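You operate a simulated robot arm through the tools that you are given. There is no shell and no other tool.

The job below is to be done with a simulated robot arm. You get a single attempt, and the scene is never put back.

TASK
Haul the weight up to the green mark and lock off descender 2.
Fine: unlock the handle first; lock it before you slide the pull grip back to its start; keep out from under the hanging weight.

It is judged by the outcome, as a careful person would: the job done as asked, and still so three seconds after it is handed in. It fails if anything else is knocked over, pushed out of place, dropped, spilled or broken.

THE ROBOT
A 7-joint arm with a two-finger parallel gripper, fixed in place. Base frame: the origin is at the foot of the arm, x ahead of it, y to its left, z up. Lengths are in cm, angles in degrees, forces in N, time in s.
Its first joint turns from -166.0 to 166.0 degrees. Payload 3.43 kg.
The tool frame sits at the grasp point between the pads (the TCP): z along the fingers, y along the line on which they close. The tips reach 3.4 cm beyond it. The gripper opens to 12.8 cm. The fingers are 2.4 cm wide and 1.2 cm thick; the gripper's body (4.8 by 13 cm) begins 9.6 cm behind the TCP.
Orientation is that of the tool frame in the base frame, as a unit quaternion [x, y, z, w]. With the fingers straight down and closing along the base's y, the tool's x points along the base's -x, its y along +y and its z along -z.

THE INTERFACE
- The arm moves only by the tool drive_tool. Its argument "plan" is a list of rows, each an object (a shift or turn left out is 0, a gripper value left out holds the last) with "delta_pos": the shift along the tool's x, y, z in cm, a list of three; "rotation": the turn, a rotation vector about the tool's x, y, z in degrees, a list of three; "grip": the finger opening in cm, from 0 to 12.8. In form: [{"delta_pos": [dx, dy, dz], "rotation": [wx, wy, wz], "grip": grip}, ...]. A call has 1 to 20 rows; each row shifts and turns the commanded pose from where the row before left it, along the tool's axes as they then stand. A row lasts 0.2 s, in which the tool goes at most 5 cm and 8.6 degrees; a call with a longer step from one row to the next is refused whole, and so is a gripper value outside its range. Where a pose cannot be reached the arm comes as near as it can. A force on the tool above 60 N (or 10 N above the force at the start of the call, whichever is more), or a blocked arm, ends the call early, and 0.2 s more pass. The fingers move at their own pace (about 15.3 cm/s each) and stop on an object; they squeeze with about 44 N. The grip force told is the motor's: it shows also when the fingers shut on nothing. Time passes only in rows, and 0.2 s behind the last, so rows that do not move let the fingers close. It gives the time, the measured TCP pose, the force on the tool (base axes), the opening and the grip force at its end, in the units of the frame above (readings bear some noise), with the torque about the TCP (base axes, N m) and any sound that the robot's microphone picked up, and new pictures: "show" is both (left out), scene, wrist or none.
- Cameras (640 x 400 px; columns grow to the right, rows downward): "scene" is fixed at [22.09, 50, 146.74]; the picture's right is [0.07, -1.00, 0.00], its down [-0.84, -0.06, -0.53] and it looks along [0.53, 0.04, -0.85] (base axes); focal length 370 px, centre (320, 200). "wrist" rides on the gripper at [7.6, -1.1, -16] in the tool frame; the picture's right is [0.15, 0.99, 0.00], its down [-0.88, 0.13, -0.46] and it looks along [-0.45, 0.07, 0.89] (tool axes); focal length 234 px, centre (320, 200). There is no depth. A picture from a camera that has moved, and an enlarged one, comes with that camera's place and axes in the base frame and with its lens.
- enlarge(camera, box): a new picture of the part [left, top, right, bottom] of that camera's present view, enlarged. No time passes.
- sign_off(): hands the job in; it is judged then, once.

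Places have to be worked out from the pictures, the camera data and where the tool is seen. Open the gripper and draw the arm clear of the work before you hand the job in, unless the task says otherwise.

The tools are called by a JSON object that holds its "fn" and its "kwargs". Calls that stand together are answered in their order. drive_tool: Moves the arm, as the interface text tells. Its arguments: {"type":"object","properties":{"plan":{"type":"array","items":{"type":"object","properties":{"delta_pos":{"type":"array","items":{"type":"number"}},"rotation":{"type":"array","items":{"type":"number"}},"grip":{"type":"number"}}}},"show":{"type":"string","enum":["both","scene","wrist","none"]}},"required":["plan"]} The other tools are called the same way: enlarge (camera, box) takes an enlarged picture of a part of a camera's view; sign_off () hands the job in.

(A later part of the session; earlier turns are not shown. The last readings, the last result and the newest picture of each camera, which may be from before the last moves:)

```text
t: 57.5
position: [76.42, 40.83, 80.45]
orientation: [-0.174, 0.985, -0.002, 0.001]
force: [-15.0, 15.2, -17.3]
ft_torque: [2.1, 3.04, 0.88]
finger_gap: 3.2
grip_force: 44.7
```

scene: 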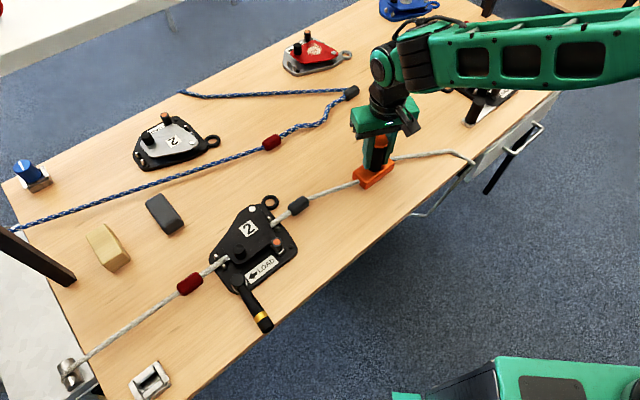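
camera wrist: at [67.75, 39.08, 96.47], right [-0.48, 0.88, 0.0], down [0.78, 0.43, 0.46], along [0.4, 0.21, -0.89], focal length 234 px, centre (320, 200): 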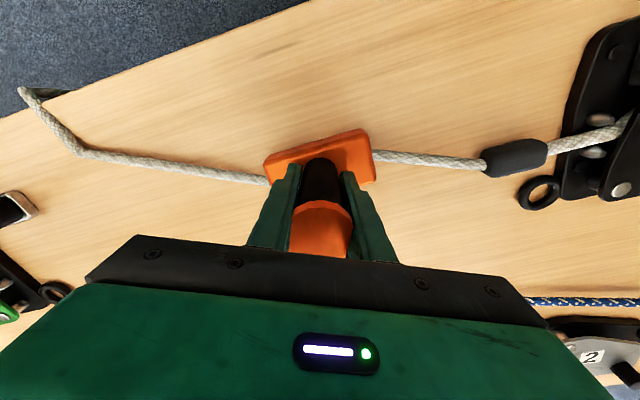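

Steady ~21 N lifting force now, total grip travel ≈7.9 cm. I'll ease off, let go of the grip, and rise to go and look at the weight.

{"fn": "drive_tool", "kwargs": {"plan": [{"delta_pos": [0.063, 0.136, 0]}, {"delta_pos": [0.063, 0.136, 0]}, {"delta_pos": [0, 0, 0]}, {"delta_pos": [0, 0, 0], "grip": 4}, {"delta_pos": [0, 0, 0], "grip": 8}, {"delta_pos": [0, 0, 0], "grip": 8}], "show": "both"}}

```text
t: 58.9
position: [76.31, 41.14, 80.35]
orientation: [-0.174, 0.985, -0.002, 0.002]
force: [0.1, 0.2, 0.2]
ft_torque: [0.01, 0.03, -0.01]
finger_gap: 7.99
grip_force: 0.1
camera wrist: at [69.38, 37.48, 96.54], right [-0.48, 0.88, -0.01], down [0.78, 0.42, 0.46], along [0.41, 0.21, -0.89], focal length 234 px, centre (320, 200)
```

scene: 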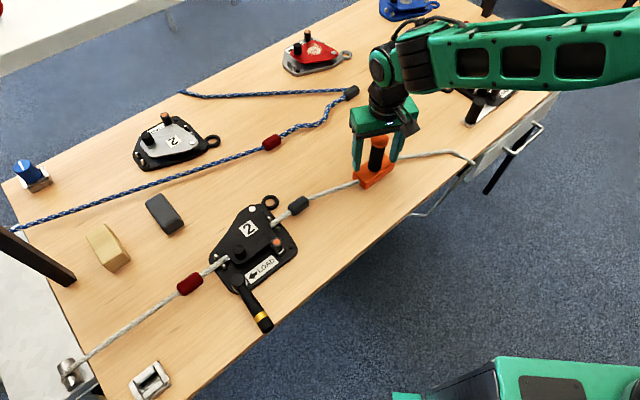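
wrist: 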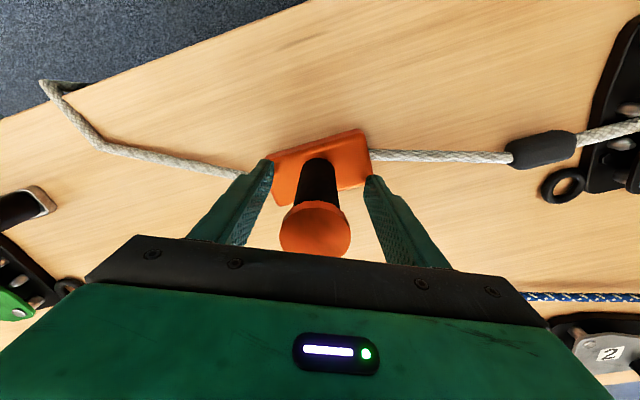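

The grip stays where I left it with nothing holding it. Now I'll rise and travel back to the earlier viewpoint of the weight.

{"fn": "drive_tool", "kwargs": {"plan": [{"delta_pos": [0, 0, -4]}, {"delta_pos": [0, 0, -4]}, {"delta_pos": [0, 0, -4]}, {"delta_pos": [0, 0, -4]}, {"delta_pos": [0, 0, -4]}, {"delta_pos": [2.3, 3.5, 0]}, {"delta_pos": [2.3, 3.5, 0]}, {"delta_pos": [2.3, 3.5, 0]}, {"delta_pos": [2.3, 3.5, 0]}, {"delta_pos": [2.3, 3.5, 0]}, {"delta_pos": [2.3, 3.5, 0]}, {"delta_pos": [2.3, 3.5, 0]}, {"delta_pos": [2.3, 3.5, 0]}, {"delta_pos": [2.3, 3.5, 0]}, {"rotation": [0, 0, -6]}, {"rotation": [0, 0, -6]}, {"rotation": [0, 0, -6]}], "show": "none"}}

```text
t: 62.5
position: [45.79, 63.73, 100.27]
orientation: [-0.326, 0.945, -0.002, 0.002]
force: [0.2, 1.1, -0.2]
ft_torque: [-0.04, -0.01, 0.0]
finger_gap: 7.98
grip_force: 0.0
```

Now tilt and move out to the viewing spot beside the load end (robot side, above beam level, not under the weight).

{"fn": "drive_tool", "kwargs": {"plan": [{"rotation": [-2.93, -7.7, 0]}, {"rotation": [-2.93, -7.7, 0]}, {"rotation": [-2.93, -7.7, 0]}, {"delta_pos": [1.68, 4.06, -0.07]}, {"delta_pos": [1.68, 4.06, -0.07]}, {"delta_pos": [1.68, 4.06, -0.07]}, {"delta_pos": [1.68, 4.06, -0.07]}, {"delta_pos": [1.68, 4.06, -0.07]}, {"delta_pos": [1.68, 4.06, -0.07]}, {"delta_pos": [1.68, 4.06, -0.07]}, {"delta_pos": [1.68, 4.06, -0.07]}, {"delta_pos": [1.68, 4.06, -0.07]}, {"delta_pos": [1.57, -0.6, 3.63]}, {"delta_pos": [1.57, -0.6, 3.63]}, {"delta_pos": [1.57, -0.6, 3.63]}], "show": "both"}}

```text
t: 65.7
position: [13.19, 83.38, 87.4]
orientation: [-0.312, 0.927, 0.131, 0.162]
force: [-0.4, 1.1, 0.1]
ft_torque: [0.0, 0.02, -0.04]
finger_gap: 8.0
grip_force: 0.0
camera wrist: at [4.69, 72.88, 99.01], right [-0.72, 0.68, 0.09], down [0.48, 0.41, 0.77], along [0.49, 0.6, -0.63], focal length 234 px, centre (320, 200)
```

scene: 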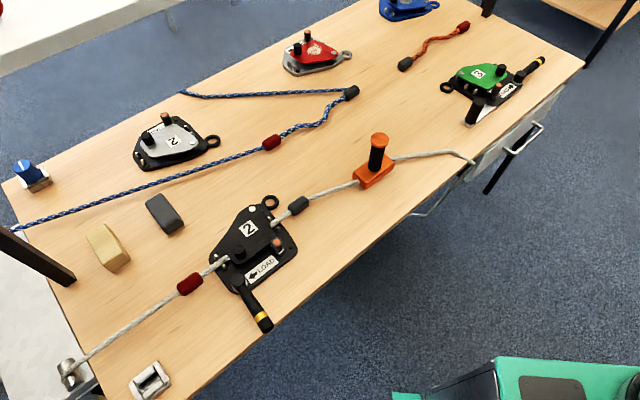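
wrist: 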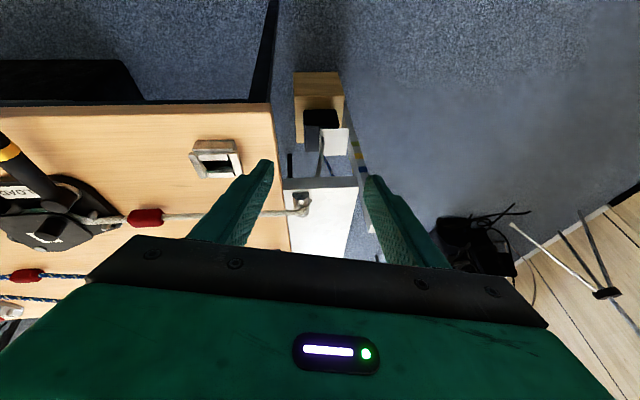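

Enlarging the weight and bands now.

{"fn": "enlarge", "kwargs": {"camera": "wrist", "box": [280, 95, 380, 180]}}

{"fn": "enlarge", "kwargs": {"camera": "wrist", "box": [310, 115, 380, 160]}}

```text
4.71 times, centred on (330, 138) of wrist
camera zoom: at [4.69, 72.88, 99.01], right [-0.72, 0.68, 0.09], down [0.48, 0.41, 0.77], along [0.49, 0.6, -0.63], focal length 1102 px, centre (273, 494)
```

zoom: 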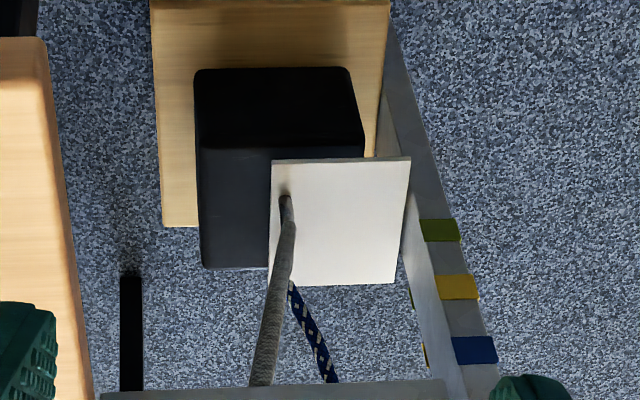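

```text
8.89 times, centred on (345, 138) of wrist
camera zoom: at [4.69, 72.88, 99.01], right [-0.72, 0.68, 0.09], down [0.48, 0.41, 0.77], along [0.49, 0.6, -0.63], focal length 2082 px, centre (98, 756)
```

zoom: 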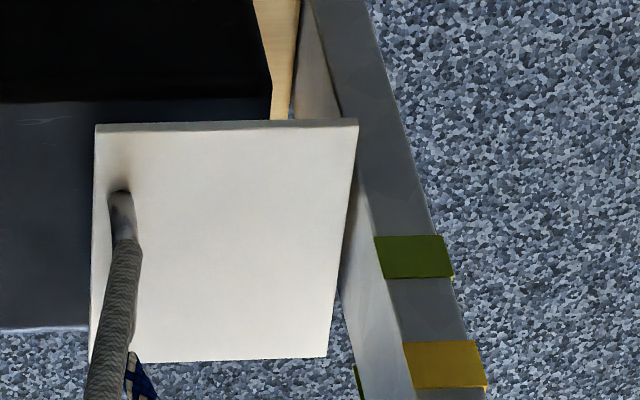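

The rope is straight now and the weight has risen only ~0.9 cm; the pointer plate is still about 5 cm below the green band. I'd like a lower, more level view for an accurate reading, so I'll move away from the table corner, then lower and tilt up a bit.

{"fn": "drive_tool", "kwargs": {"plan": [{"delta_pos": [2.75, 2.7, -0.73]}, {"delta_pos": [2.75, 2.7, -0.73]}, {"delta_pos": [1.15, -0.43, 2.74]}, {"delta_pos": [1.15, -0.43, 2.74]}, {"delta_pos": [1.15, -0.43, 2.74]}, {"delta_pos": [1.15, -0.43, 2.74]}], "show": "wrist"}}

```text
t: 67.3
position: [12.69, 85.89, 81.14]
orientation: [-0.263, 0.936, 0.152, 0.175]
force: [0.0, 0.2, 0.2]
ft_torque: [-0.01, -0.01, 0.01]
finger_gap: 7.97
grip_force: 0.1
stopped in row 6: the arm was blocked; the commanded pose is now the measured one
camera wrist: at [3.33, 75.58, 92.08], right [-0.66, 0.74, 0.13], down [0.52, 0.32, 0.79], along [0.54, 0.59, -0.6], focal length 234 px, centre (320, 200)
```

wrist: 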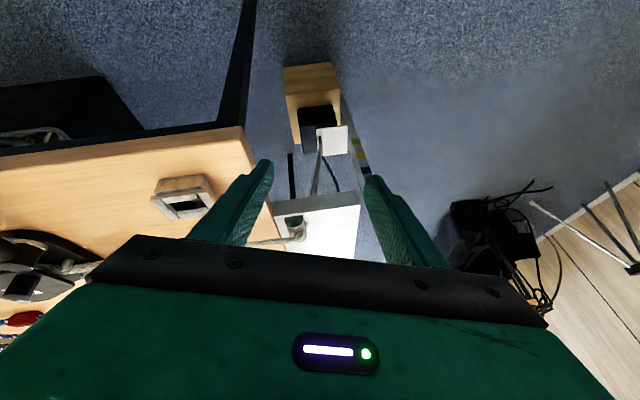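

The arm can't fold any further here, but this view is a bit lower. Let me take a reading from it.

{"fn": "enlarge", "kwargs": {"camera": "wrist", "box": [305, 110, 385, 180]}}

{"fn": "enlarge", "kwargs": {"camera": "wrist", "box": [325, 115, 375, 165]}}

```text
5.71 times, centred on (345, 145) of wrist
camera zoom: at [3.33, 75.58, 92.08], right [-0.66, 0.74, 0.13], down [0.52, 0.32, 0.79], along [0.54, 0.59, -0.6], focal length 1338 px, centre (177, 514)
```

zoom: 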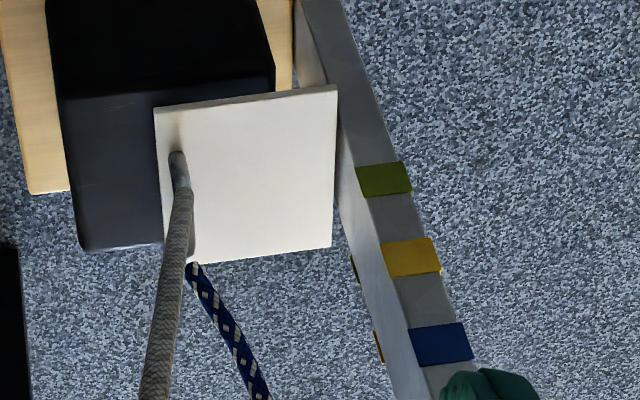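

```text
8.00 times, centred on (350, 140) of wrist
camera zoom: at [3.33, 75.58, 92.08], right [-0.66, 0.74, 0.13], down [0.52, 0.32, 0.79], along [0.54, 0.59, -0.6], focal length 1873 px, centre (80, 680)
```

zoom: 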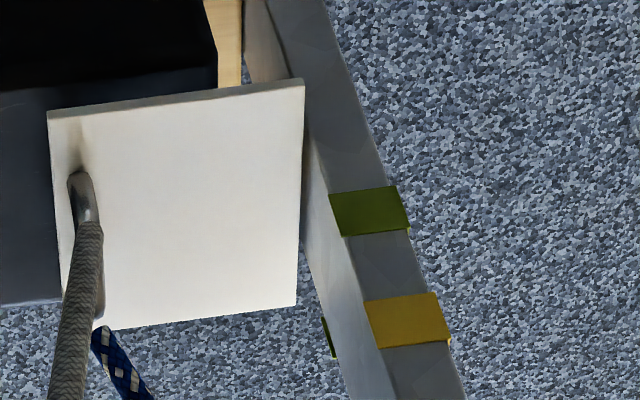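

This reading still gives ~4.5–5.5 cm to go, but the steep view makes it uncertain. I'll try a spot further around past the load end, where the hand can tilt sideways and the camera can get lower for a flatter view.

{"fn": "drive_tool", "kwargs": {"plan": [{"delta_pos": [2.43, 2.9, -1.13]}, {"delta_pos": [2.43, 2.9, -1.13]}, {"delta_pos": [2.43, 2.9, -1.13]}, {"delta_pos": [2.43, 2.9, -1.13]}, {"delta_pos": [2.43, 2.9, -1.13]}, {"delta_pos": [2.43, 2.9, -1.13]}, {"delta_pos": [2.43, 2.9, -1.13]}], "show": "wrist"}}

```text
t: 68.9
position: [12.61, 85.75, 89.69]
orientation: [-0.174, 0.952, 0.169, 0.185]
force: [-0.5, -0.3, -1.3]
ft_torque: [-0.01, 0.03, 0.01]
finger_gap: 7.98
grip_force: 0.0
out of reach, approached as far as the arm can: row 1, 2, 3, 4, 5, 6, 7
stopped in row 7: the arm was blocked; the commanded pose is now the measured one
camera wrist: at [1.84, 76.37, 100.37], right [-0.52, 0.83, 0.19], down [0.58, 0.18, 0.79], along [0.63, 0.52, -0.58], focal length 234 px, centre (320, 200)
```

wrist: 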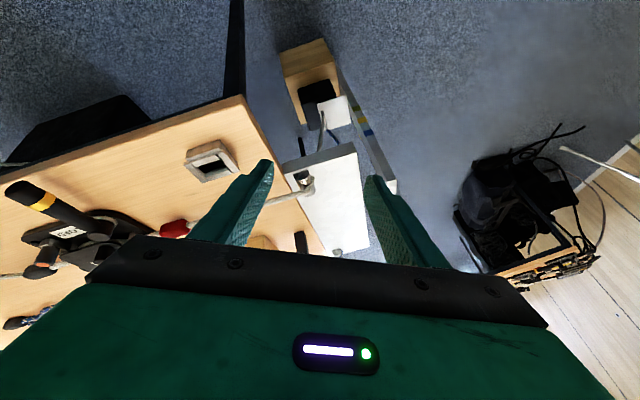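

The arm can't go further around. Combining all views (with plate width and post calibration), the plate started ~6.1 cm below the green centre and has ~5.2 cm left to rise. I'll return to the pull grip: first back up over the table and level the tool.

{"fn": "drive_tool", "kwargs": {"plan": [{"delta_pos": [-2.83, -3.21, -1.04]}, {"delta_pos": [-2.83, -3.21, -1.04]}, {"delta_pos": [-2.83, -3.21, -1.04]}, {"delta_pos": [-2.83, -3.21, -1.04]}, {"delta_pos": [-2.83, -3.21, -1.04]}, {"delta_pos": [-2.83, -3.21, -1.04]}, {"delta_pos": [-2.83, -3.21, -1.04]}, {"delta_pos": [-2.83, -3.21, -1.04]}, {"rotation": [3.84, 6.14, 0]}, {"rotation": [3.84, 6.14, 0]}, {"rotation": [3.84, 6.14, 0]}, {"rotation": [3.84, 6.14, 0]}], "show": "none"}}

```text
t: 71.5
position: [38.14, 66.42, 99.76]
orientation: [-0.189, 0.982, -0.004, 0.004]
force: [0.2, -0.7, 1.5]
ft_torque: [0.02, -0.01, -0.04]
finger_gap: 7.97
grip_force: 0.0
```

Tool is vertical again. Moving back over the pull grip.

{"fn": "drive_tool", "kwargs": {"plan": [{"delta_pos": [-2.61, -3.8, 0]}, {"delta_pos": [-2.61, -3.8, 0]}, {"delta_pos": [-2.61, -3.8, 0]}, {"delta_pos": [-2.61, -3.8, 0]}, {"delta_pos": [-2.61, -3.8, 0]}, {"delta_pos": [-2.61, -3.8, 0]}, {"delta_pos": [-2.61, -3.8, 0]}, {"delta_pos": [-2.61, -3.8, 0]}, {"delta_pos": [-2.61, -3.8, 0]}, {"delta_pos": [-2.61, -3.8, 0]}, {"rotation": [0, 0, 1.8]}], "show": "both"}}

{"fn": "enlarge", "kwargs": {"camera": "wrist", "box": [260, 80, 400, 200]}}

```text
t: 73.9
position: [76.5, 40.85, 100.22]
orientation: [-0.174, 0.985, -0.004, 0.004]
force: [-0.4, -0.4, 0.4]
ft_torque: [0.0, -0.01, -0.01]
finger_gap: 8.02
grip_force: 0.1
camera wrist: at [69.56, 37.22, 116.24], right [-0.47, 0.88, -0.01], down [0.78, 0.43, 0.46], along [0.41, 0.21, -0.89], focal length 234 px, centre (320, 200)
```

scene: 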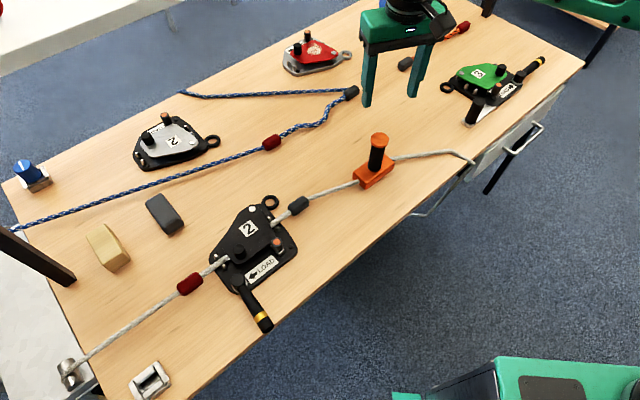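
wrist: 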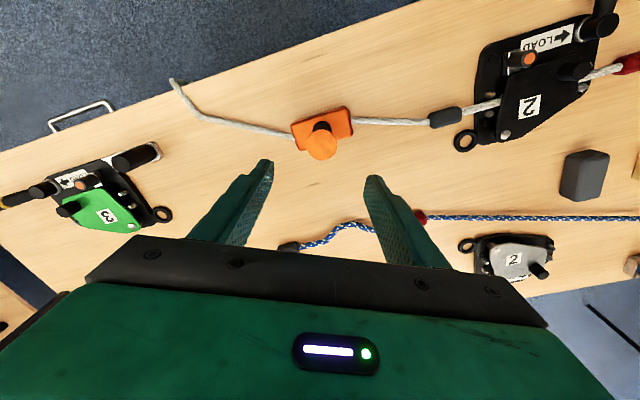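

```text
3.33 times, centred on (330, 140) of wrist
camera zoom: at [69.56, 37.22, 116.24], right [-0.47, 0.88, -0.01], down [0.78, 0.43, 0.46], along [0.41, 0.21, -0.89], focal length 781 px, centre (287, 400)
```

zoom: 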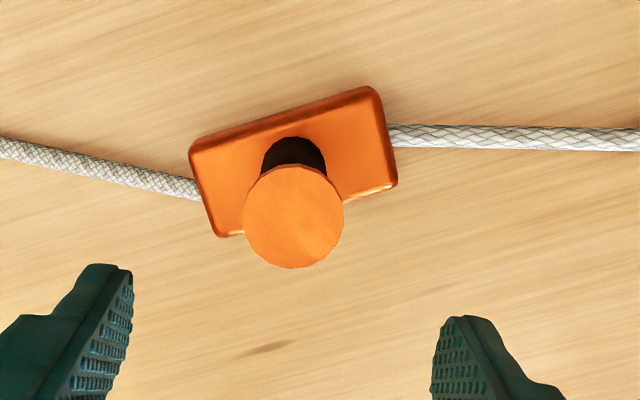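

The grip is at (76.2, 41.0), i.e. still ~8 cm from its start, so nothing has slipped. Lowering onto it again.

{"fn": "drive_tool", "kwargs": {"plan": [{"delta_pos": [0.23, 0.24, 4]}, {"delta_pos": [0, 0, 4]}, {"delta_pos": [0, 0, 4]}, {"delta_pos": [0, 0, 4]}, {"delta_pos": [0, 0, 2.5]}, {"delta_pos": [0, 0, 1.2]}, {"delta_pos": [0, 0, 0], "grip": 4.2}, {"delta_pos": [0, 0, 0], "grip": 3}, {"delta_pos": [0, 0, 0], "grip": 1.6}, {"delta_pos": [0, 0, 0], "grip": 1.6}], "show": "both"}}

```text
t: 76.1
position: [76.31, 40.92, 80.42]
orientation: [-0.173, 0.985, -0.004, 0.004]
force: [-2.7, -4.7, -7.7]
ft_torque: [4.0, 0.35, -0.32]
finger_gap: 3.23
grip_force: 45.5
camera wrist: at [69.41, 37.28, 96.43], right [-0.47, 0.88, -0.01], down [0.78, 0.43, 0.46], along [0.41, 0.21, -0.89], focal length 234 px, centre (320, 200)
```

scene: 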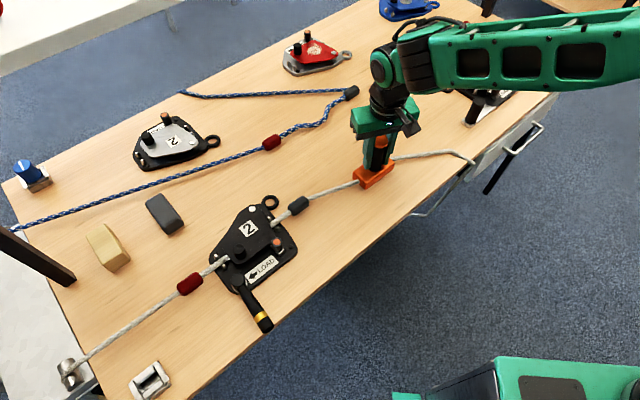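
wrist: 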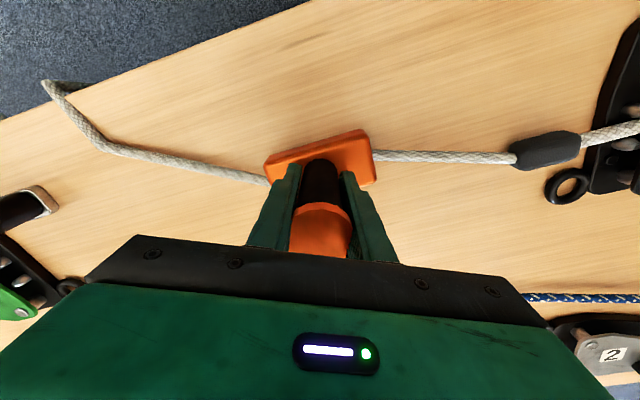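

Gripped again. I'll haul 2.5 cm, check the forces, then continue.

{"fn": "drive_tool", "kwargs": {"plan": [{"delta_pos": [-0.211, -0.454, 0]}, {"delta_pos": [-0.211, -0.454, 0]}, {"delta_pos": [-0.211, -0.454, 0]}, {"delta_pos": [-0.211, -0.454, 0]}, {"delta_pos": [-0.211, -0.454, 0]}], "show": "none"}}

```text
t: 77.3
position: [78.12, 39.24, 80.35]
orientation: [-0.174, 0.985, -0.003, 0.002]
force: [-13.9, 17.4, -12.4]
ft_torque: [2.61, 2.92, 0.76]
finger_gap: 3.25
grip_force: 45.3
```

Steady 22 N pull, almost no sideways force, travel now ≈10.3 cm. Continuing to ≈12.5 cm.

{"fn": "drive_tool", "kwargs": {"plan": [{"delta_pos": [-0.211, -0.454, 0]}, {"delta_pos": [-0.211, -0.454, 0]}, {"delta_pos": [-0.211, -0.454, 0]}, {"delta_pos": [-0.211, -0.454, 0]}, {"delta_pos": [-0.09, -0.19, 0]}, {"delta_pos": [0, 0, 0]}], "show": "scene"}}

```text
t: 78.7
position: [79.68, 37.59, 80.39]
orientation: [-0.174, 0.985, -0.004, 0.004]
force: [-15.5, 14.6, -18.3]
ft_torque: [3.39, 1.42, 0.1]
finger_gap: 3.21
grip_force: 45.1
```

scene: 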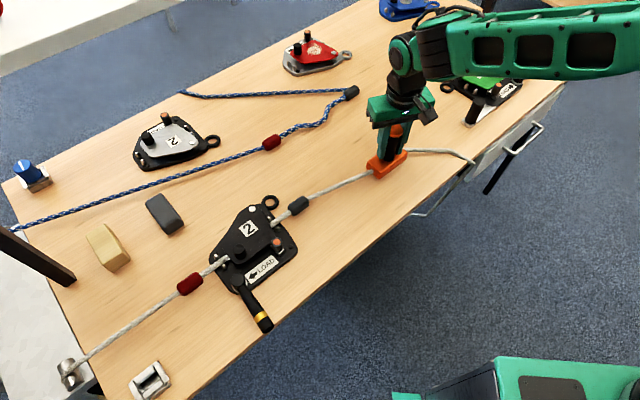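

Travel ≈12.5 cm. I'll ease off, release, and go look at the pointer against the green band.

{"fn": "drive_tool", "kwargs": {"plan": [{"delta_pos": [0.063, 0.136, 0]}, {"delta_pos": [0.042, 0.09, 0]}, {"delta_pos": [0, 0, 0], "grip": 4}, {"delta_pos": [0, 0, 0], "grip": 8}, {"delta_pos": [0, 0, 0], "grip": 8}, {"delta_pos": [0, 0, -4]}, {"delta_pos": [0, 0, -4]}, {"delta_pos": [0, 0, -4]}, {"delta_pos": [0, 0, -4]}, {"delta_pos": [0, 0, -4]}], "show": "both"}}

```text
t: 80.9
position: [79.49, 37.87, 100.65]
orientation: [-0.173, 0.985, -0.004, 0.003]
force: [-0.3, -0.7, -0.1]
ft_torque: [-0.03, 0.03, -0.01]
finger_gap: 8.0
grip_force: 0.0
camera wrist: at [72.37, 34.27, 116.58], right [-0.47, 0.88, -0.01], down [0.78, 0.42, 0.46], along [0.41, 0.21, -0.89], focal length 234 px, centre (320, 200)
```

scene: 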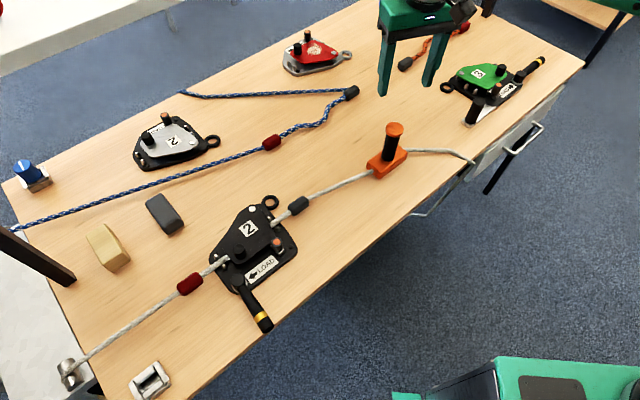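
wrist: 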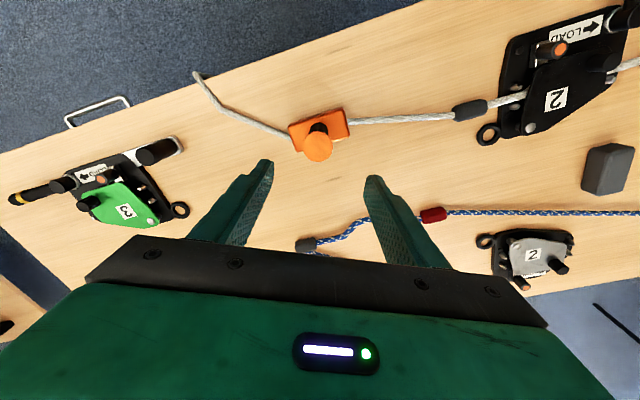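

The grip stays put. Now back to the viewpoint with fingers opened wide so they don't block the post.

{"fn": "drive_tool", "kwargs": {"plan": [{"delta_pos": [2.29, 3.58, 0]}, {"delta_pos": [2.29, 3.58, 0]}, {"delta_pos": [2.29, 3.58, 0]}, {"delta_pos": [2.29, 3.58, 0]}, {"delta_pos": [2.29, 3.58, 0]}, {"delta_pos": [2.29, 3.58, 0]}, {"delta_pos": [2.29, 3.58, 0]}, {"delta_pos": [2.29, 3.58, 0]}, {"delta_pos": [2.29, 3.58, 0]}, {"delta_pos": [2.29, 3.58, 0]}, {"rotation": [0, 0, -6], "grip": 12.8}, {"rotation": [0, 0, -6]}, {"rotation": [0, 0, -6]}, {"rotation": [-2.93, -7.7, 0]}, {"rotation": [-2.93, -7.7, 0]}, {"rotation": [-2.93, -7.7, 0]}], "show": "none"}}

{"fn": "drive_tool", "kwargs": {"plan": [{"delta_pos": [1.68, 4.06, -0.07]}, {"delta_pos": [1.68, 4.06, -0.07]}, {"delta_pos": [1.68, 4.06, -0.07]}, {"delta_pos": [1.68, 4.06, -0.07]}, {"delta_pos": [1.68, 4.06, -0.07]}, {"delta_pos": [1.68, 4.06, -0.07]}, {"delta_pos": [1.68, 4.06, -0.07]}, {"delta_pos": [1.68, 4.06, -0.07]}, {"delta_pos": [1.68, 4.06, -0.07]}, {"delta_pos": [1.57, -0.6, 3.63]}, {"delta_pos": [1.57, -0.6, 3.63]}], "show": "wrist"}}

{"fn": "enlarge", "kwargs": {"camera": "wrist", "box": [290, 95, 390, 180]}}

```text
t: 84.3
position: [45.55, 63.72, 99.99]
orientation: [-0.318, 0.923, 0.133, 0.169]
force: [-0.4, -1.0, -0.4]
ft_torque: [0.01, 0.01, 0.01]
finger_gap: 12.81
grip_force: 0.1
```

```text
t: 86.9
position: [14.33, 83.53, 91.2]
orientation: [-0.3, 0.929, 0.128, 0.173]
force: [-0.3, 0.5, -0.8]
ft_torque: [0.0, 0.02, 0.01]
finger_gap: 12.82
grip_force: 0.1
stopped in row 11: the arm was blocked; the commanded pose is now the measured one
camera wrist: at [5.23, 73.24, 102.68], right [-0.71, 0.7, 0.07], down [0.48, 0.4, 0.78], along [0.52, 0.59, -0.62], focal length 234 px, centre (320, 200)
```

wrist: 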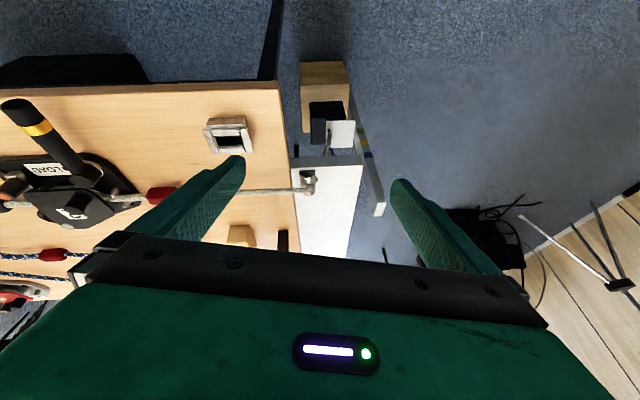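

```text
4.71 times, centred on (340, 138) of wrist
camera zoom: at [5.23, 73.24, 102.68], right [-0.71, 0.7, 0.07], down [0.48, 0.4, 0.78], along [0.52, 0.59, -0.62], focal length 1102 px, centre (226, 494)
```

zoom: 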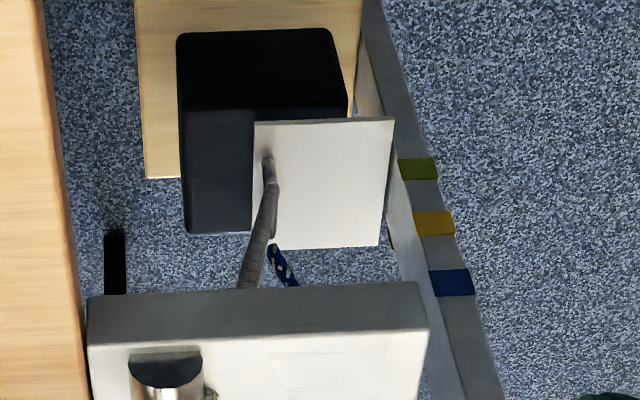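

The plate has clearly risen toward the green band. Let me enlarge more to measure precisely.

{"fn": "enlarge", "kwargs": {"camera": "wrist", "box": [325, 110, 385, 160]}}

{"fn": "enlarge", "kwargs": {"camera": "wrist", "box": [360, 118, 390, 143]}}

```text
8.00 times, centred on (355, 135) of wrist
camera zoom: at [5.23, 73.24, 102.68], right [-0.71, 0.7, 0.07], down [0.48, 0.4, 0.78], along [0.52, 0.59, -0.62], focal length 1873 px, centre (40, 720)
```

zoom: 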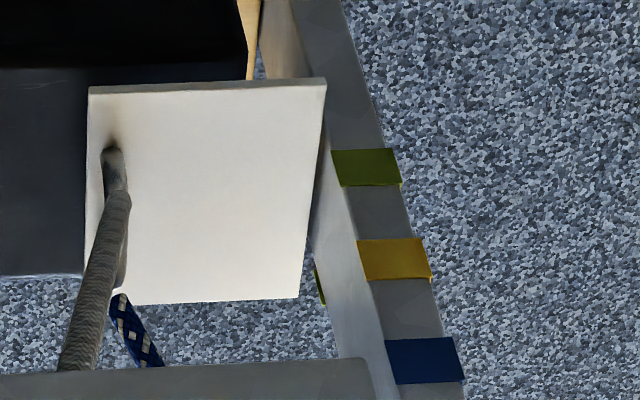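

```text
16.00 times, centred on (375, 130) of wrist
camera zoom: at [5.23, 73.24, 102.68], right [-0.71, 0.7, 0.07], down [0.48, 0.4, 0.78], along [0.52, 0.59, -0.62], focal length 3747 px, centre (-560, 1312)
```

zoom: 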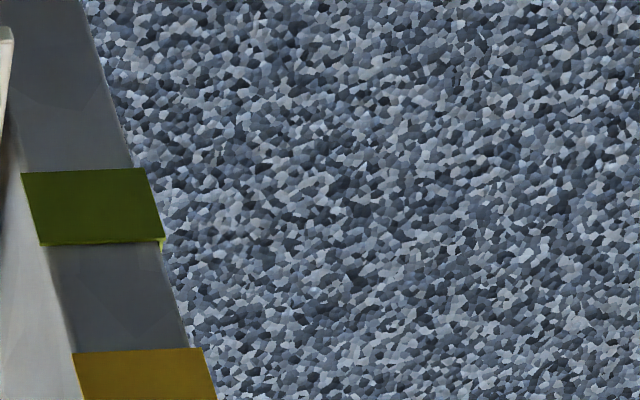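

The rise (≈2–2.5 cm for 4.6 cm of haul) is less than expected. I'll hold still for 3 s and compare, to see whether the weight is creeping down while unlocked or whether the haul is simply geared.

{"fn": "drive_tool", "kwargs": {"plan": [{"delta_pos": [0, 0, 0]}, {"delta_pos": [0, 0, 0]}, {"delta_pos": [0, 0, 0]}, {"delta_pos": [0, 0, 0]}, {"delta_pos": [0, 0, 0]}, {"delta_pos": [0, 0, 0]}, {"delta_pos": [0, 0, 0]}, {"delta_pos": [0, 0, 0]}, {"delta_pos": [0, 0, 0]}, {"delta_pos": [0, 0, 0]}, {"delta_pos": [0, 0, 0]}, {"delta_pos": [0, 0, 0]}, {"delta_pos": [0, 0, 0]}, {"delta_pos": [0, 0, 0]}, {"delta_pos": [0, 0, 0]}], "show": "scene"}}

{"fn": "enlarge", "kwargs": {"camera": "wrist", "box": [325, 110, 385, 160]}}

{"fn": "enlarge", "kwargs": {"camera": "scene", "box": [280, 100, 480, 220]}}

```text
t: 90.3
position: [14.97, 83.37, 91.69]
orientation: [-0.29, 0.931, 0.125, 0.182]
force: [-1.3, 0.0, 0.2]
ft_torque: [0.01, 0.02, 0.02]
finger_gap: 12.78
grip_force: 0.1
stopped in row 15: the arm was blocked; the commanded pose is now the measured one
```

scene: 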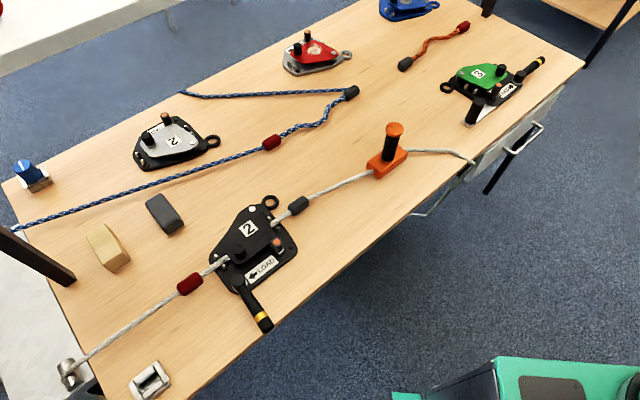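

```text
8.00 times, centred on (355, 135) of wrist
camera zoom: at [5.6, 73.24, 102.96], right [-0.69, 0.72, 0.07], down [0.48, 0.39, 0.79], along [0.54, 0.58, -0.61], focal length 1873 px, centre (40, 720)
```

zoom: 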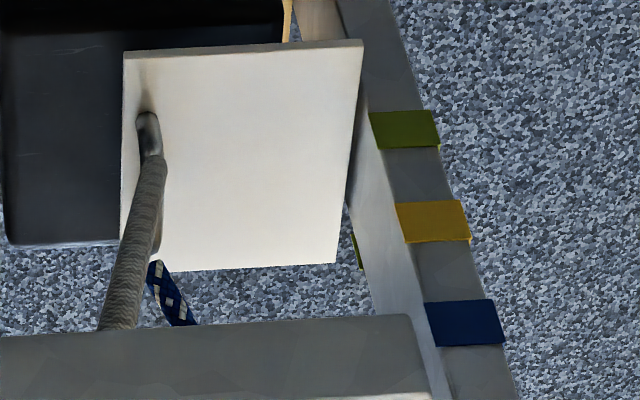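

```text
3.20 times, centred on (380, 160) of scene
camera zoom: at [22.09, 50.0, 146.74], right [0.07, -1.0, 0.0], down [-0.84, -0.06, -0.53], along [0.53, 0.04, -0.85], focal length 1183 px, centre (128, 328)
```

zoom: 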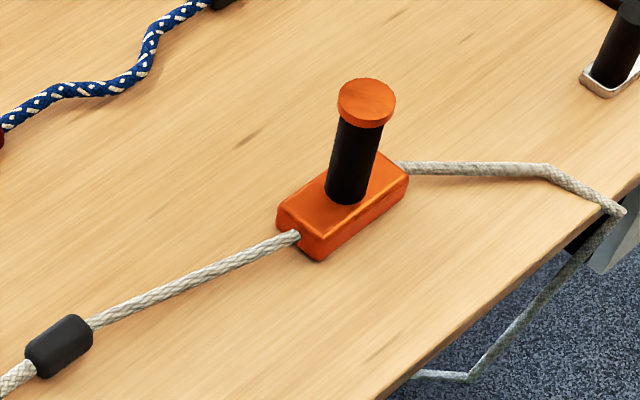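

No creep: it holds steady, so the haul is geared roughly 0.6:1. The pointer is still ~2.3–2.5 cm below the green centre. I'll return to the grip and haul about 2.8 cm more (stays inside the band whichever the ratio), then look again.

{"fn": "drive_tool", "kwargs": {"plan": [{"delta_pos": [-1.94, -3.59, -0.78]}, {"delta_pos": [-1.94, -3.59, -0.78]}, {"delta_pos": [-1.94, -3.59, -0.78]}, {"delta_pos": [-1.94, -3.59, -0.78]}, {"delta_pos": [-1.94, -3.59, -0.78]}, {"delta_pos": [-1.94, -3.59, -0.78]}, {"delta_pos": [-1.94, -3.59, -0.78]}, {"delta_pos": [-1.94, -3.59, -0.78]}, {"rotation": [2.5, 8.1, 0]}, {"rotation": [2.5, 8.1, 0]}, {"rotation": [2.5, 8.1, 0], "grip": 8}], "show": "none"}}

```text
t: 92.7
position: [39.78, 66.37, 100.14]
orientation: [-0.31, 0.951, -0.003, 0.004]
force: [-0.1, -1.0, 0.7]
ft_torque: [0.04, -0.02, 0.02]
finger_gap: 8.0
grip_force: 0.2
```

Over to the grip again.

{"fn": "drive_tool", "kwargs": {"plan": [{"delta_pos": [-1.52, -4.65, 0]}, {"delta_pos": [-1.52, -4.65, 0]}, {"delta_pos": [-1.52, -4.65, 0]}, {"delta_pos": [-1.52, -4.65, 0]}, {"delta_pos": [-1.52, -4.65, 0]}, {"delta_pos": [-1.52, -4.65, 0]}, {"delta_pos": [-1.52, -4.65, 0]}, {"delta_pos": [-1.52, -4.65, 0]}, {"delta_pos": [-1.52, -4.65, 0]}, {"delta_pos": [-1.52, -4.65, 0]}, {"rotation": [0, 0, 8]}, {"rotation": [0, 0, 8]}, {"delta_pos": [0, 0, 4]}], "show": "wrist"}}

{"fn": "enlarge", "kwargs": {"camera": "wrist", "box": [260, 80, 400, 200]}}

```text
t: 95.5
position: [79.46, 37.49, 96.45]
orientation: [-0.173, 0.985, -0.003, 0.004]
force: [0.2, 0.1, 0.8]
ft_torque: [-0.01, -0.02, 0.03]
finger_gap: 8.0
grip_force: 0.0
camera wrist: at [72.56, 33.9, 112.5], right [-0.47, 0.88, -0.01], down [0.78, 0.42, 0.46], along [0.41, 0.21, -0.89], focal length 234 px, centre (320, 200)
```

wrist: 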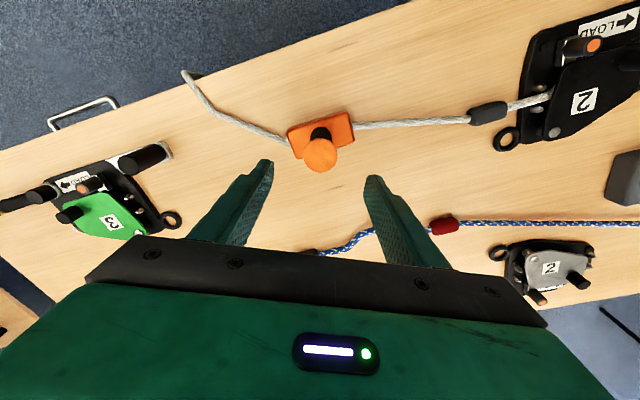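

```text
3.33 times, centred on (330, 140) of wrist
camera zoom: at [72.56, 33.9, 112.5], right [-0.47, 0.88, -0.01], down [0.78, 0.42, 0.46], along [0.41, 0.21, -0.89], focal length 781 px, centre (287, 400)
```

zoom: 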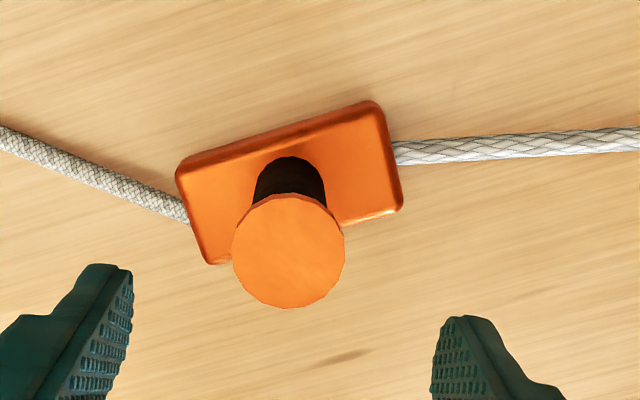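

The grip is at (79.5, 37.6), right under the hand. Lowering, gripping, and pulling a first half-centimetre to see whether tension returns at once.

{"fn": "drive_tool", "kwargs": {"plan": [{"delta_pos": [0, 0.08, 4]}, {"delta_pos": [0, 0, 4]}, {"delta_pos": [0, 0, 4]}, {"delta_pos": [0, 0, 2.8]}, {"delta_pos": [0, 0, 1.2]}, {"delta_pos": [0, 0, 0], "grip": 4.2}, {"delta_pos": [0, 0, 0], "grip": 3}, {"delta_pos": [0, 0, 0], "grip": 1.6}, {"delta_pos": [0, 0, 0], "grip": 1.6}], "show": "none"}}

{"fn": "drive_tool", "kwargs": {"plan": [{"delta_pos": [-0.127, -0.272, 0]}, {"delta_pos": [-0.127, -0.272, 0]}], "show": "none"}}

```text
t: 97.5
position: [79.58, 37.53, 80.44]
orientation: [-0.174, 0.985, -0.003, 0.003]
force: [-2.3, -4.0, -8.1]
ft_torque: [4.03, 0.0, -0.46]
finger_gap: 3.22
grip_force: 44.6
```

```text
t: 98.1
position: [79.68, 37.47, 80.41]
orientation: [-0.177, 0.984, -0.001, 0.002]
force: [-15.3, 17.4, -13.4]
ft_torque: [3.36, 0.71, 0.22]
finger_gap: 3.19
grip_force: 45.1
```

Tension came back immediately (23 N), so there's no slack from slipping. Continuing the haul.

{"fn": "drive_tool", "kwargs": {"plan": [{"delta_pos": [-0.211, -0.454, 0]}, {"delta_pos": [-0.211, -0.454, 0]}, {"delta_pos": [-0.211, -0.454, 0]}, {"delta_pos": [-0.211, -0.454, 0]}, {"delta_pos": [-0.127, -0.272, 0]}, {"delta_pos": [0, 0, 0]}], "show": "both"}}

```text
t: 99.5
position: [81.54, 35.58, 80.4]
orientation: [-0.175, 0.985, -0.003, 0.004]
force: [-11.1, 19.0, -22.1]
ft_torque: [2.78, 2.19, 0.53]
finger_gap: 3.23
grip_force: 44.7
camera wrist: at [74.74, 31.95, 96.46], right [-0.48, 0.88, -0.01], down [0.78, 0.43, 0.46], along [0.41, 0.21, -0.89], focal length 234 px, centre (320, 200)
```

scene: 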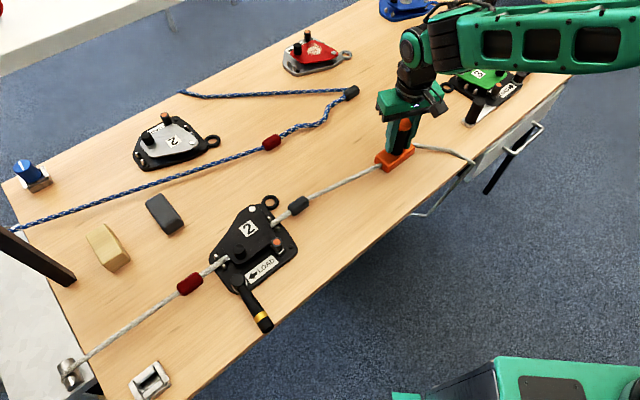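
wrist: 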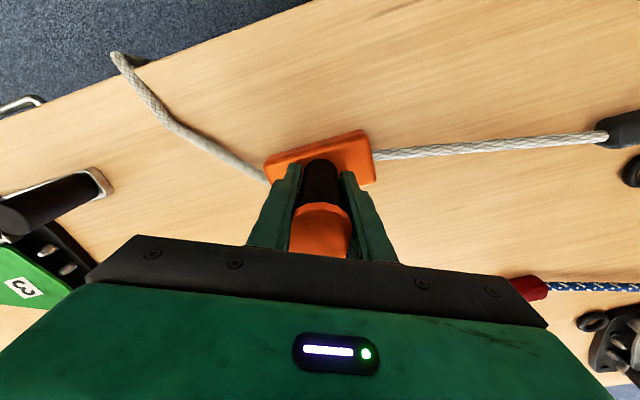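

Travel now ≈15.3 cm. Easing off, releasing and going to inspect again.

{"fn": "drive_tool", "kwargs": {"plan": [{"delta_pos": [0.063, 0.136, 0]}, {"delta_pos": [0.042, 0.09, 0]}, {"delta_pos": [0, 0, 0], "grip": 4}, {"delta_pos": [0, 0, 0], "grip": 8}, {"delta_pos": [0, 0, 0], "grip": 8}, {"delta_pos": [0, 0, -4]}, {"delta_pos": [0, 0, -4]}, {"delta_pos": [0, 0, -4]}, {"delta_pos": [0, 0, -4]}, {"delta_pos": [0, 0, -4]}, {"delta_pos": [2.29, 3.58, 0]}, {"delta_pos": [2.29, 3.58, 0]}, {"delta_pos": [2.29, 3.58, 0]}, {"delta_pos": [2.29, 3.58, 0]}, {"delta_pos": [2.29, 3.58, 0]}, {"delta_pos": [2.29, 3.58, 0]}, {"delta_pos": [2.29, 3.58, 0]}, {"delta_pos": [2.29, 3.58, 0]}, {"delta_pos": [2.29, 3.58, 0]}, {"delta_pos": [2.29, 3.58, 0]}], "show": "scene"}}

```text
t: 103.7
position: [47.81, 61.53, 100.04]
orientation: [-0.173, 0.985, -0.003, 0.004]
force: [1.4, -0.3, 0.7]
ft_torque: [0.06, 0.11, 0.03]
finger_gap: 8.01
grip_force: 0.0
```

scene: 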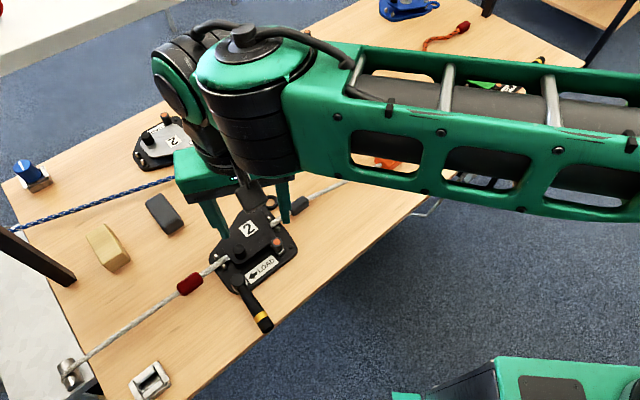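

Now yaw, tilt and move out to the viewpoint.

{"fn": "drive_tool", "kwargs": {"plan": [{"rotation": [0, 0, -6], "grip": 12.8}, {"rotation": [0, 0, -6]}, {"rotation": [0, 0, -6]}, {"rotation": [-2.93, -7.7, 0]}, {"rotation": [-2.93, -7.7, 0]}, {"rotation": [-2.93, -7.7, 0]}, {"delta_pos": [1.68, 4.06, -0.07]}, {"delta_pos": [1.68, 4.06, -0.07]}, {"delta_pos": [1.68, 4.06, -0.07]}, {"delta_pos": [1.68, 4.06, -0.07]}, {"delta_pos": [1.68, 4.06, -0.07]}, {"delta_pos": [1.68, 4.06, -0.07]}, {"delta_pos": [1.68, 4.06, -0.07]}, {"delta_pos": [1.68, 4.06, -0.07]}, {"delta_pos": [0.6, 3.5, 1.6]}, {"delta_pos": [0.6, -0.2, 1.6]}, {"delta_pos": [0, 0, 0]}], "show": "wrist"}}

{"fn": "enlarge", "kwargs": {"camera": "wrist", "box": [310, 100, 390, 170]}}

```text
t: 107.3
position: [15.28, 81.82, 96.56]
orientation: [-0.317, 0.924, 0.133, 0.166]
force: [-0.1, -0.6, 0.4]
ft_torque: [-0.02, 0.03, 0.01]
finger_gap: 12.79
grip_force: 0.1
camera wrist: at [6.77, 71.16, 108.03], right [-0.73, 0.68, 0.08], down [0.47, 0.42, 0.78], along [0.49, 0.61, -0.62], focal length 234 px, centre (320, 200)
```

wrist: 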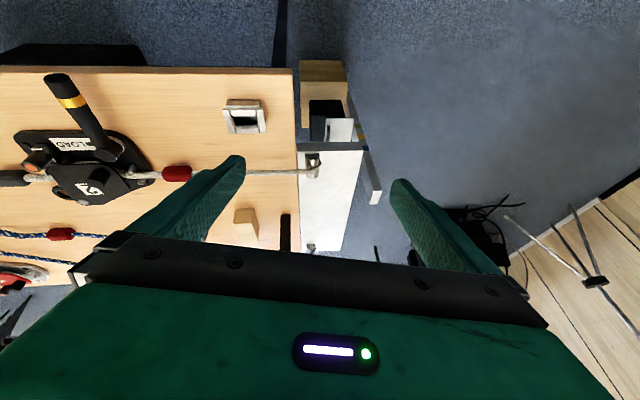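

```text
5.71 times, centred on (350, 135) of wrist
camera zoom: at [6.77, 71.16, 108.03], right [-0.73, 0.68, 0.08], down [0.47, 0.42, 0.78], along [0.49, 0.61, -0.62], focal length 1338 px, centre (149, 571)
```

zoom: 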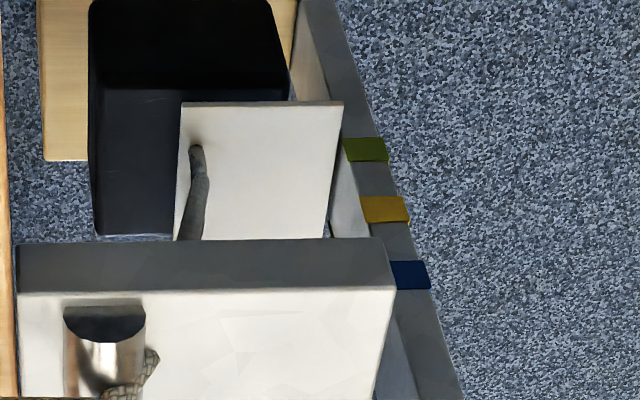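

The pointer is now just ~1 cm below green's centre by this view. To separate the edge gap from height I'll take a second reading from the other viewing angle I used at the start.

{"fn": "drive_tool", "kwargs": {"plan": [{"delta_pos": [-2.2, -3.07, 2.0]}, {"delta_pos": [-2.2, -3.07, 2.0]}, {"delta_pos": [-2.2, -3.07, 2.0]}, {"rotation": [-2.5, -7.4, 0]}, {"rotation": [-2.5, -7.4, 0]}, {"delta_pos": [0, 0, 0]}], "show": "wrist"}}

{"fn": "enlarge", "kwargs": {"camera": "wrist", "box": [370, 0, 470, 62]}}

```text
t: 108.7
position: [26.68, 80.53, 92.75]
orientation: [-0.305, 0.887, 0.214, 0.272]
force: [-0.7, 0.4, 0.4]
ft_torque: [0.02, 0.01, -0.02]
finger_gap: 12.78
grip_force: 0.1
camera wrist: at [16.74, 67.7, 100.16], right [-0.75, 0.65, 0.12], down [0.34, 0.22, 0.91], along [0.57, 0.73, -0.39], focal length 234 px, centre (320, 200)
```

wrist: 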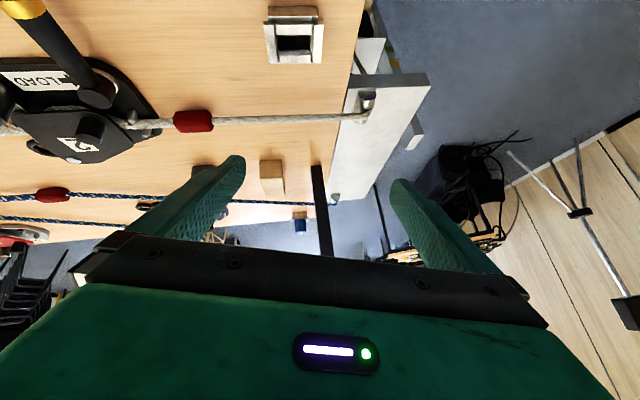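

```text
6.40 times, centred on (420, 31) of wrist
camera zoom: at [16.74, 67.7, 100.16], right [-0.75, 0.65, 0.12], down [0.34, 0.22, 0.91], along [0.57, 0.73, -0.39], focal length 1499 px, centre (-320, 1282)
```

zoom: 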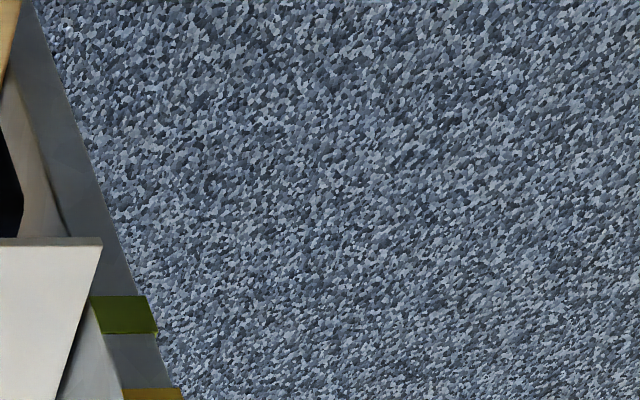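

{"fn": "enlarge", "kwargs": {"camera": "wrist", "box": [350, 20, 420, 95]}}

{"fn": "enlarge", "kwargs": {"camera": "wrist", "box": [370, 28, 410, 68]}}

```text
5.33 times, centred on (385, 58) of wrist
camera zoom: at [16.74, 67.7, 100.16], right [-0.75, 0.65, 0.12], down [0.34, 0.22, 0.91], along [0.57, 0.73, -0.39], focal length 1249 px, centre (-27, 960)
```

zoom: 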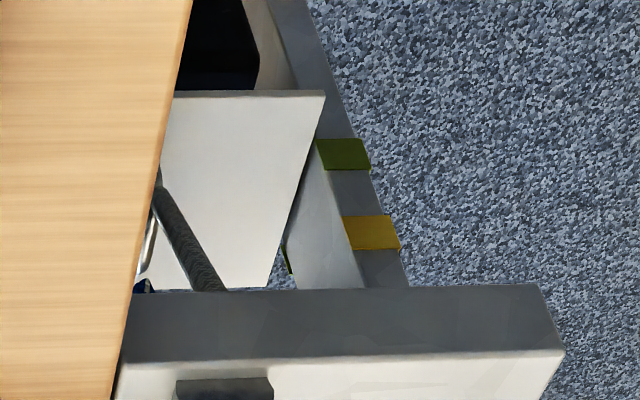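

```text
10.00 times, centred on (390, 48) of wrist
camera zoom: at [16.74, 67.7, 100.16], right [-0.75, 0.65, 0.12], down [0.34, 0.22, 0.91], along [0.57, 0.73, -0.39], focal length 2342 px, centre (-380, 1720)
```

zoom: 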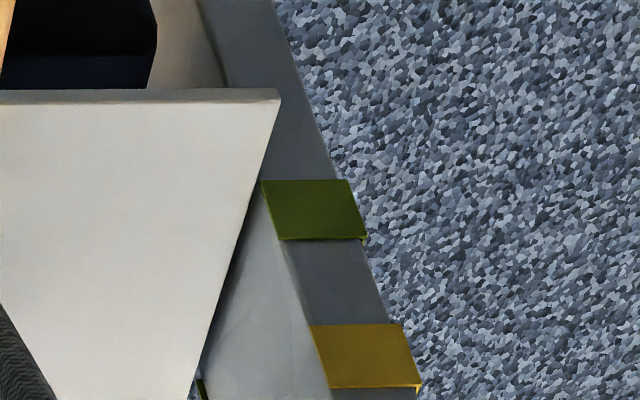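

This angle is much clearer: the plate edge meets the post just under the green band. The remaining unknown is the small gap between plate and post, so I'll look from nearly straight above that edge: level the tool, yaw, and move out.

{"fn": "drive_tool", "kwargs": {"plan": [{"delta_pos": [0, 0, -2]}, {"rotation": [2.66, 7.65, 0]}, {"rotation": [2.66, 7.65, 0]}, {"rotation": [2.66, 7.65, 0]}, {"rotation": [2.66, 7.65, 0]}, {"rotation": [2.66, 7.65, 0]}, {"rotation": [0, 0, 8.4]}, {"rotation": [0, 0, 8.4]}, {"rotation": [0, 0, 8.4]}, {"rotation": [0, 0, 8.4]}, {"rotation": [0, 0, 8.4]}, {"rotation": [0, 0, 8.4]}, {"rotation": [0, 0, 8.4]}, {"rotation": [0, 0, 8.4]}], "show": "none"}}

```text
t: 111.7
position: [25.41, 77.41, 93.84]
orientation: [0.253, 0.967, -0.002, 0.0]
force: [0.3, 0.0, 0.6]
ft_torque: [0.01, -0.02, 0.01]
finger_gap: 12.77
grip_force: 0.0
out of reach, approached as far as the arm can: row 6
```

Now shift out beyond the panel's end (still robot-side, z≈95) so the camera sits directly over the plate/post gap line.

{"fn": "drive_tool", "kwargs": {"plan": [{"delta_pos": [4.33, 0.65, -0.4]}, {"delta_pos": [4.33, 0.65, -0.4]}, {"delta_pos": [4.33, 0.65, -0.4]}, {"delta_pos": [4.33, 0.65, -0.4]}, {"delta_pos": [4.33, 0.65, -0.4]}, {"delta_pos": [0, 0, 0]}], "show": "wrist"}}

```text
t: 113.1
position: [12.48, 76.47, 93.42]
orientation: [0.252, 0.968, -0.001, 0.0]
force: [-1.0, -0.5, 0.1]
ft_torque: [-0.05, -0.01, 0.0]
finger_gap: 12.78
grip_force: 0.1
out of reach, approached as far as the arm can: row 1, 2, 3, 4, 5
camera wrist: at [5.29, 79.15, 109.51], right [0.35, 0.94, 0.0], down [0.83, -0.31, 0.45], along [0.42, -0.16, -0.89], focal length 234 px, centre (320, 200)
```

wrist: 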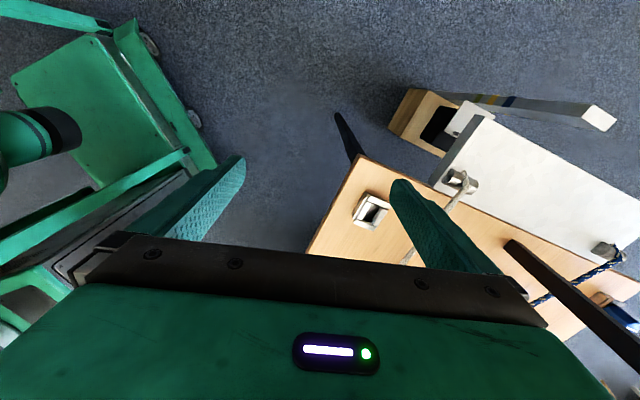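

The arm's swing stops around this azimuth, but this view still shows plate and post. Enlarging.

{"fn": "enlarge", "kwargs": {"camera": "wrist", "box": [430, 80, 530, 145]}}

{"fn": "enlarge", "kwargs": {"camera": "wrist", "box": [450, 85, 510, 125]}}

```text
6.15 times, centred on (480, 112) of wrist
camera zoom: at [5.29, 79.15, 109.51], right [0.35, 0.94, 0.0], down [0.83, -0.31, 0.45], along [0.42, -0.16, -0.89], focal length 1441 px, centre (-665, 738)
```

zoom: 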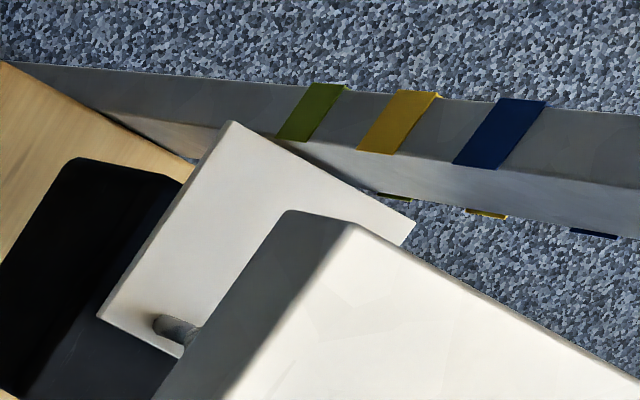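

```text
10.00 times, centred on (480, 105) of wrist
camera zoom: at [5.29, 79.15, 109.51], right [0.35, 0.94, 0.0], down [0.83, -0.31, 0.45], along [0.42, -0.16, -0.89], focal length 2342 px, centre (-1280, 1150)
```

zoom: 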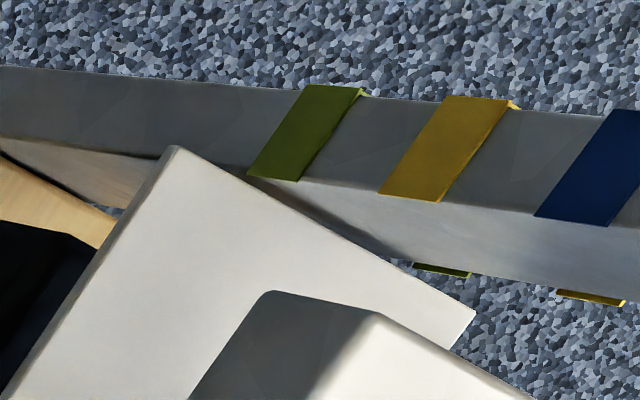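

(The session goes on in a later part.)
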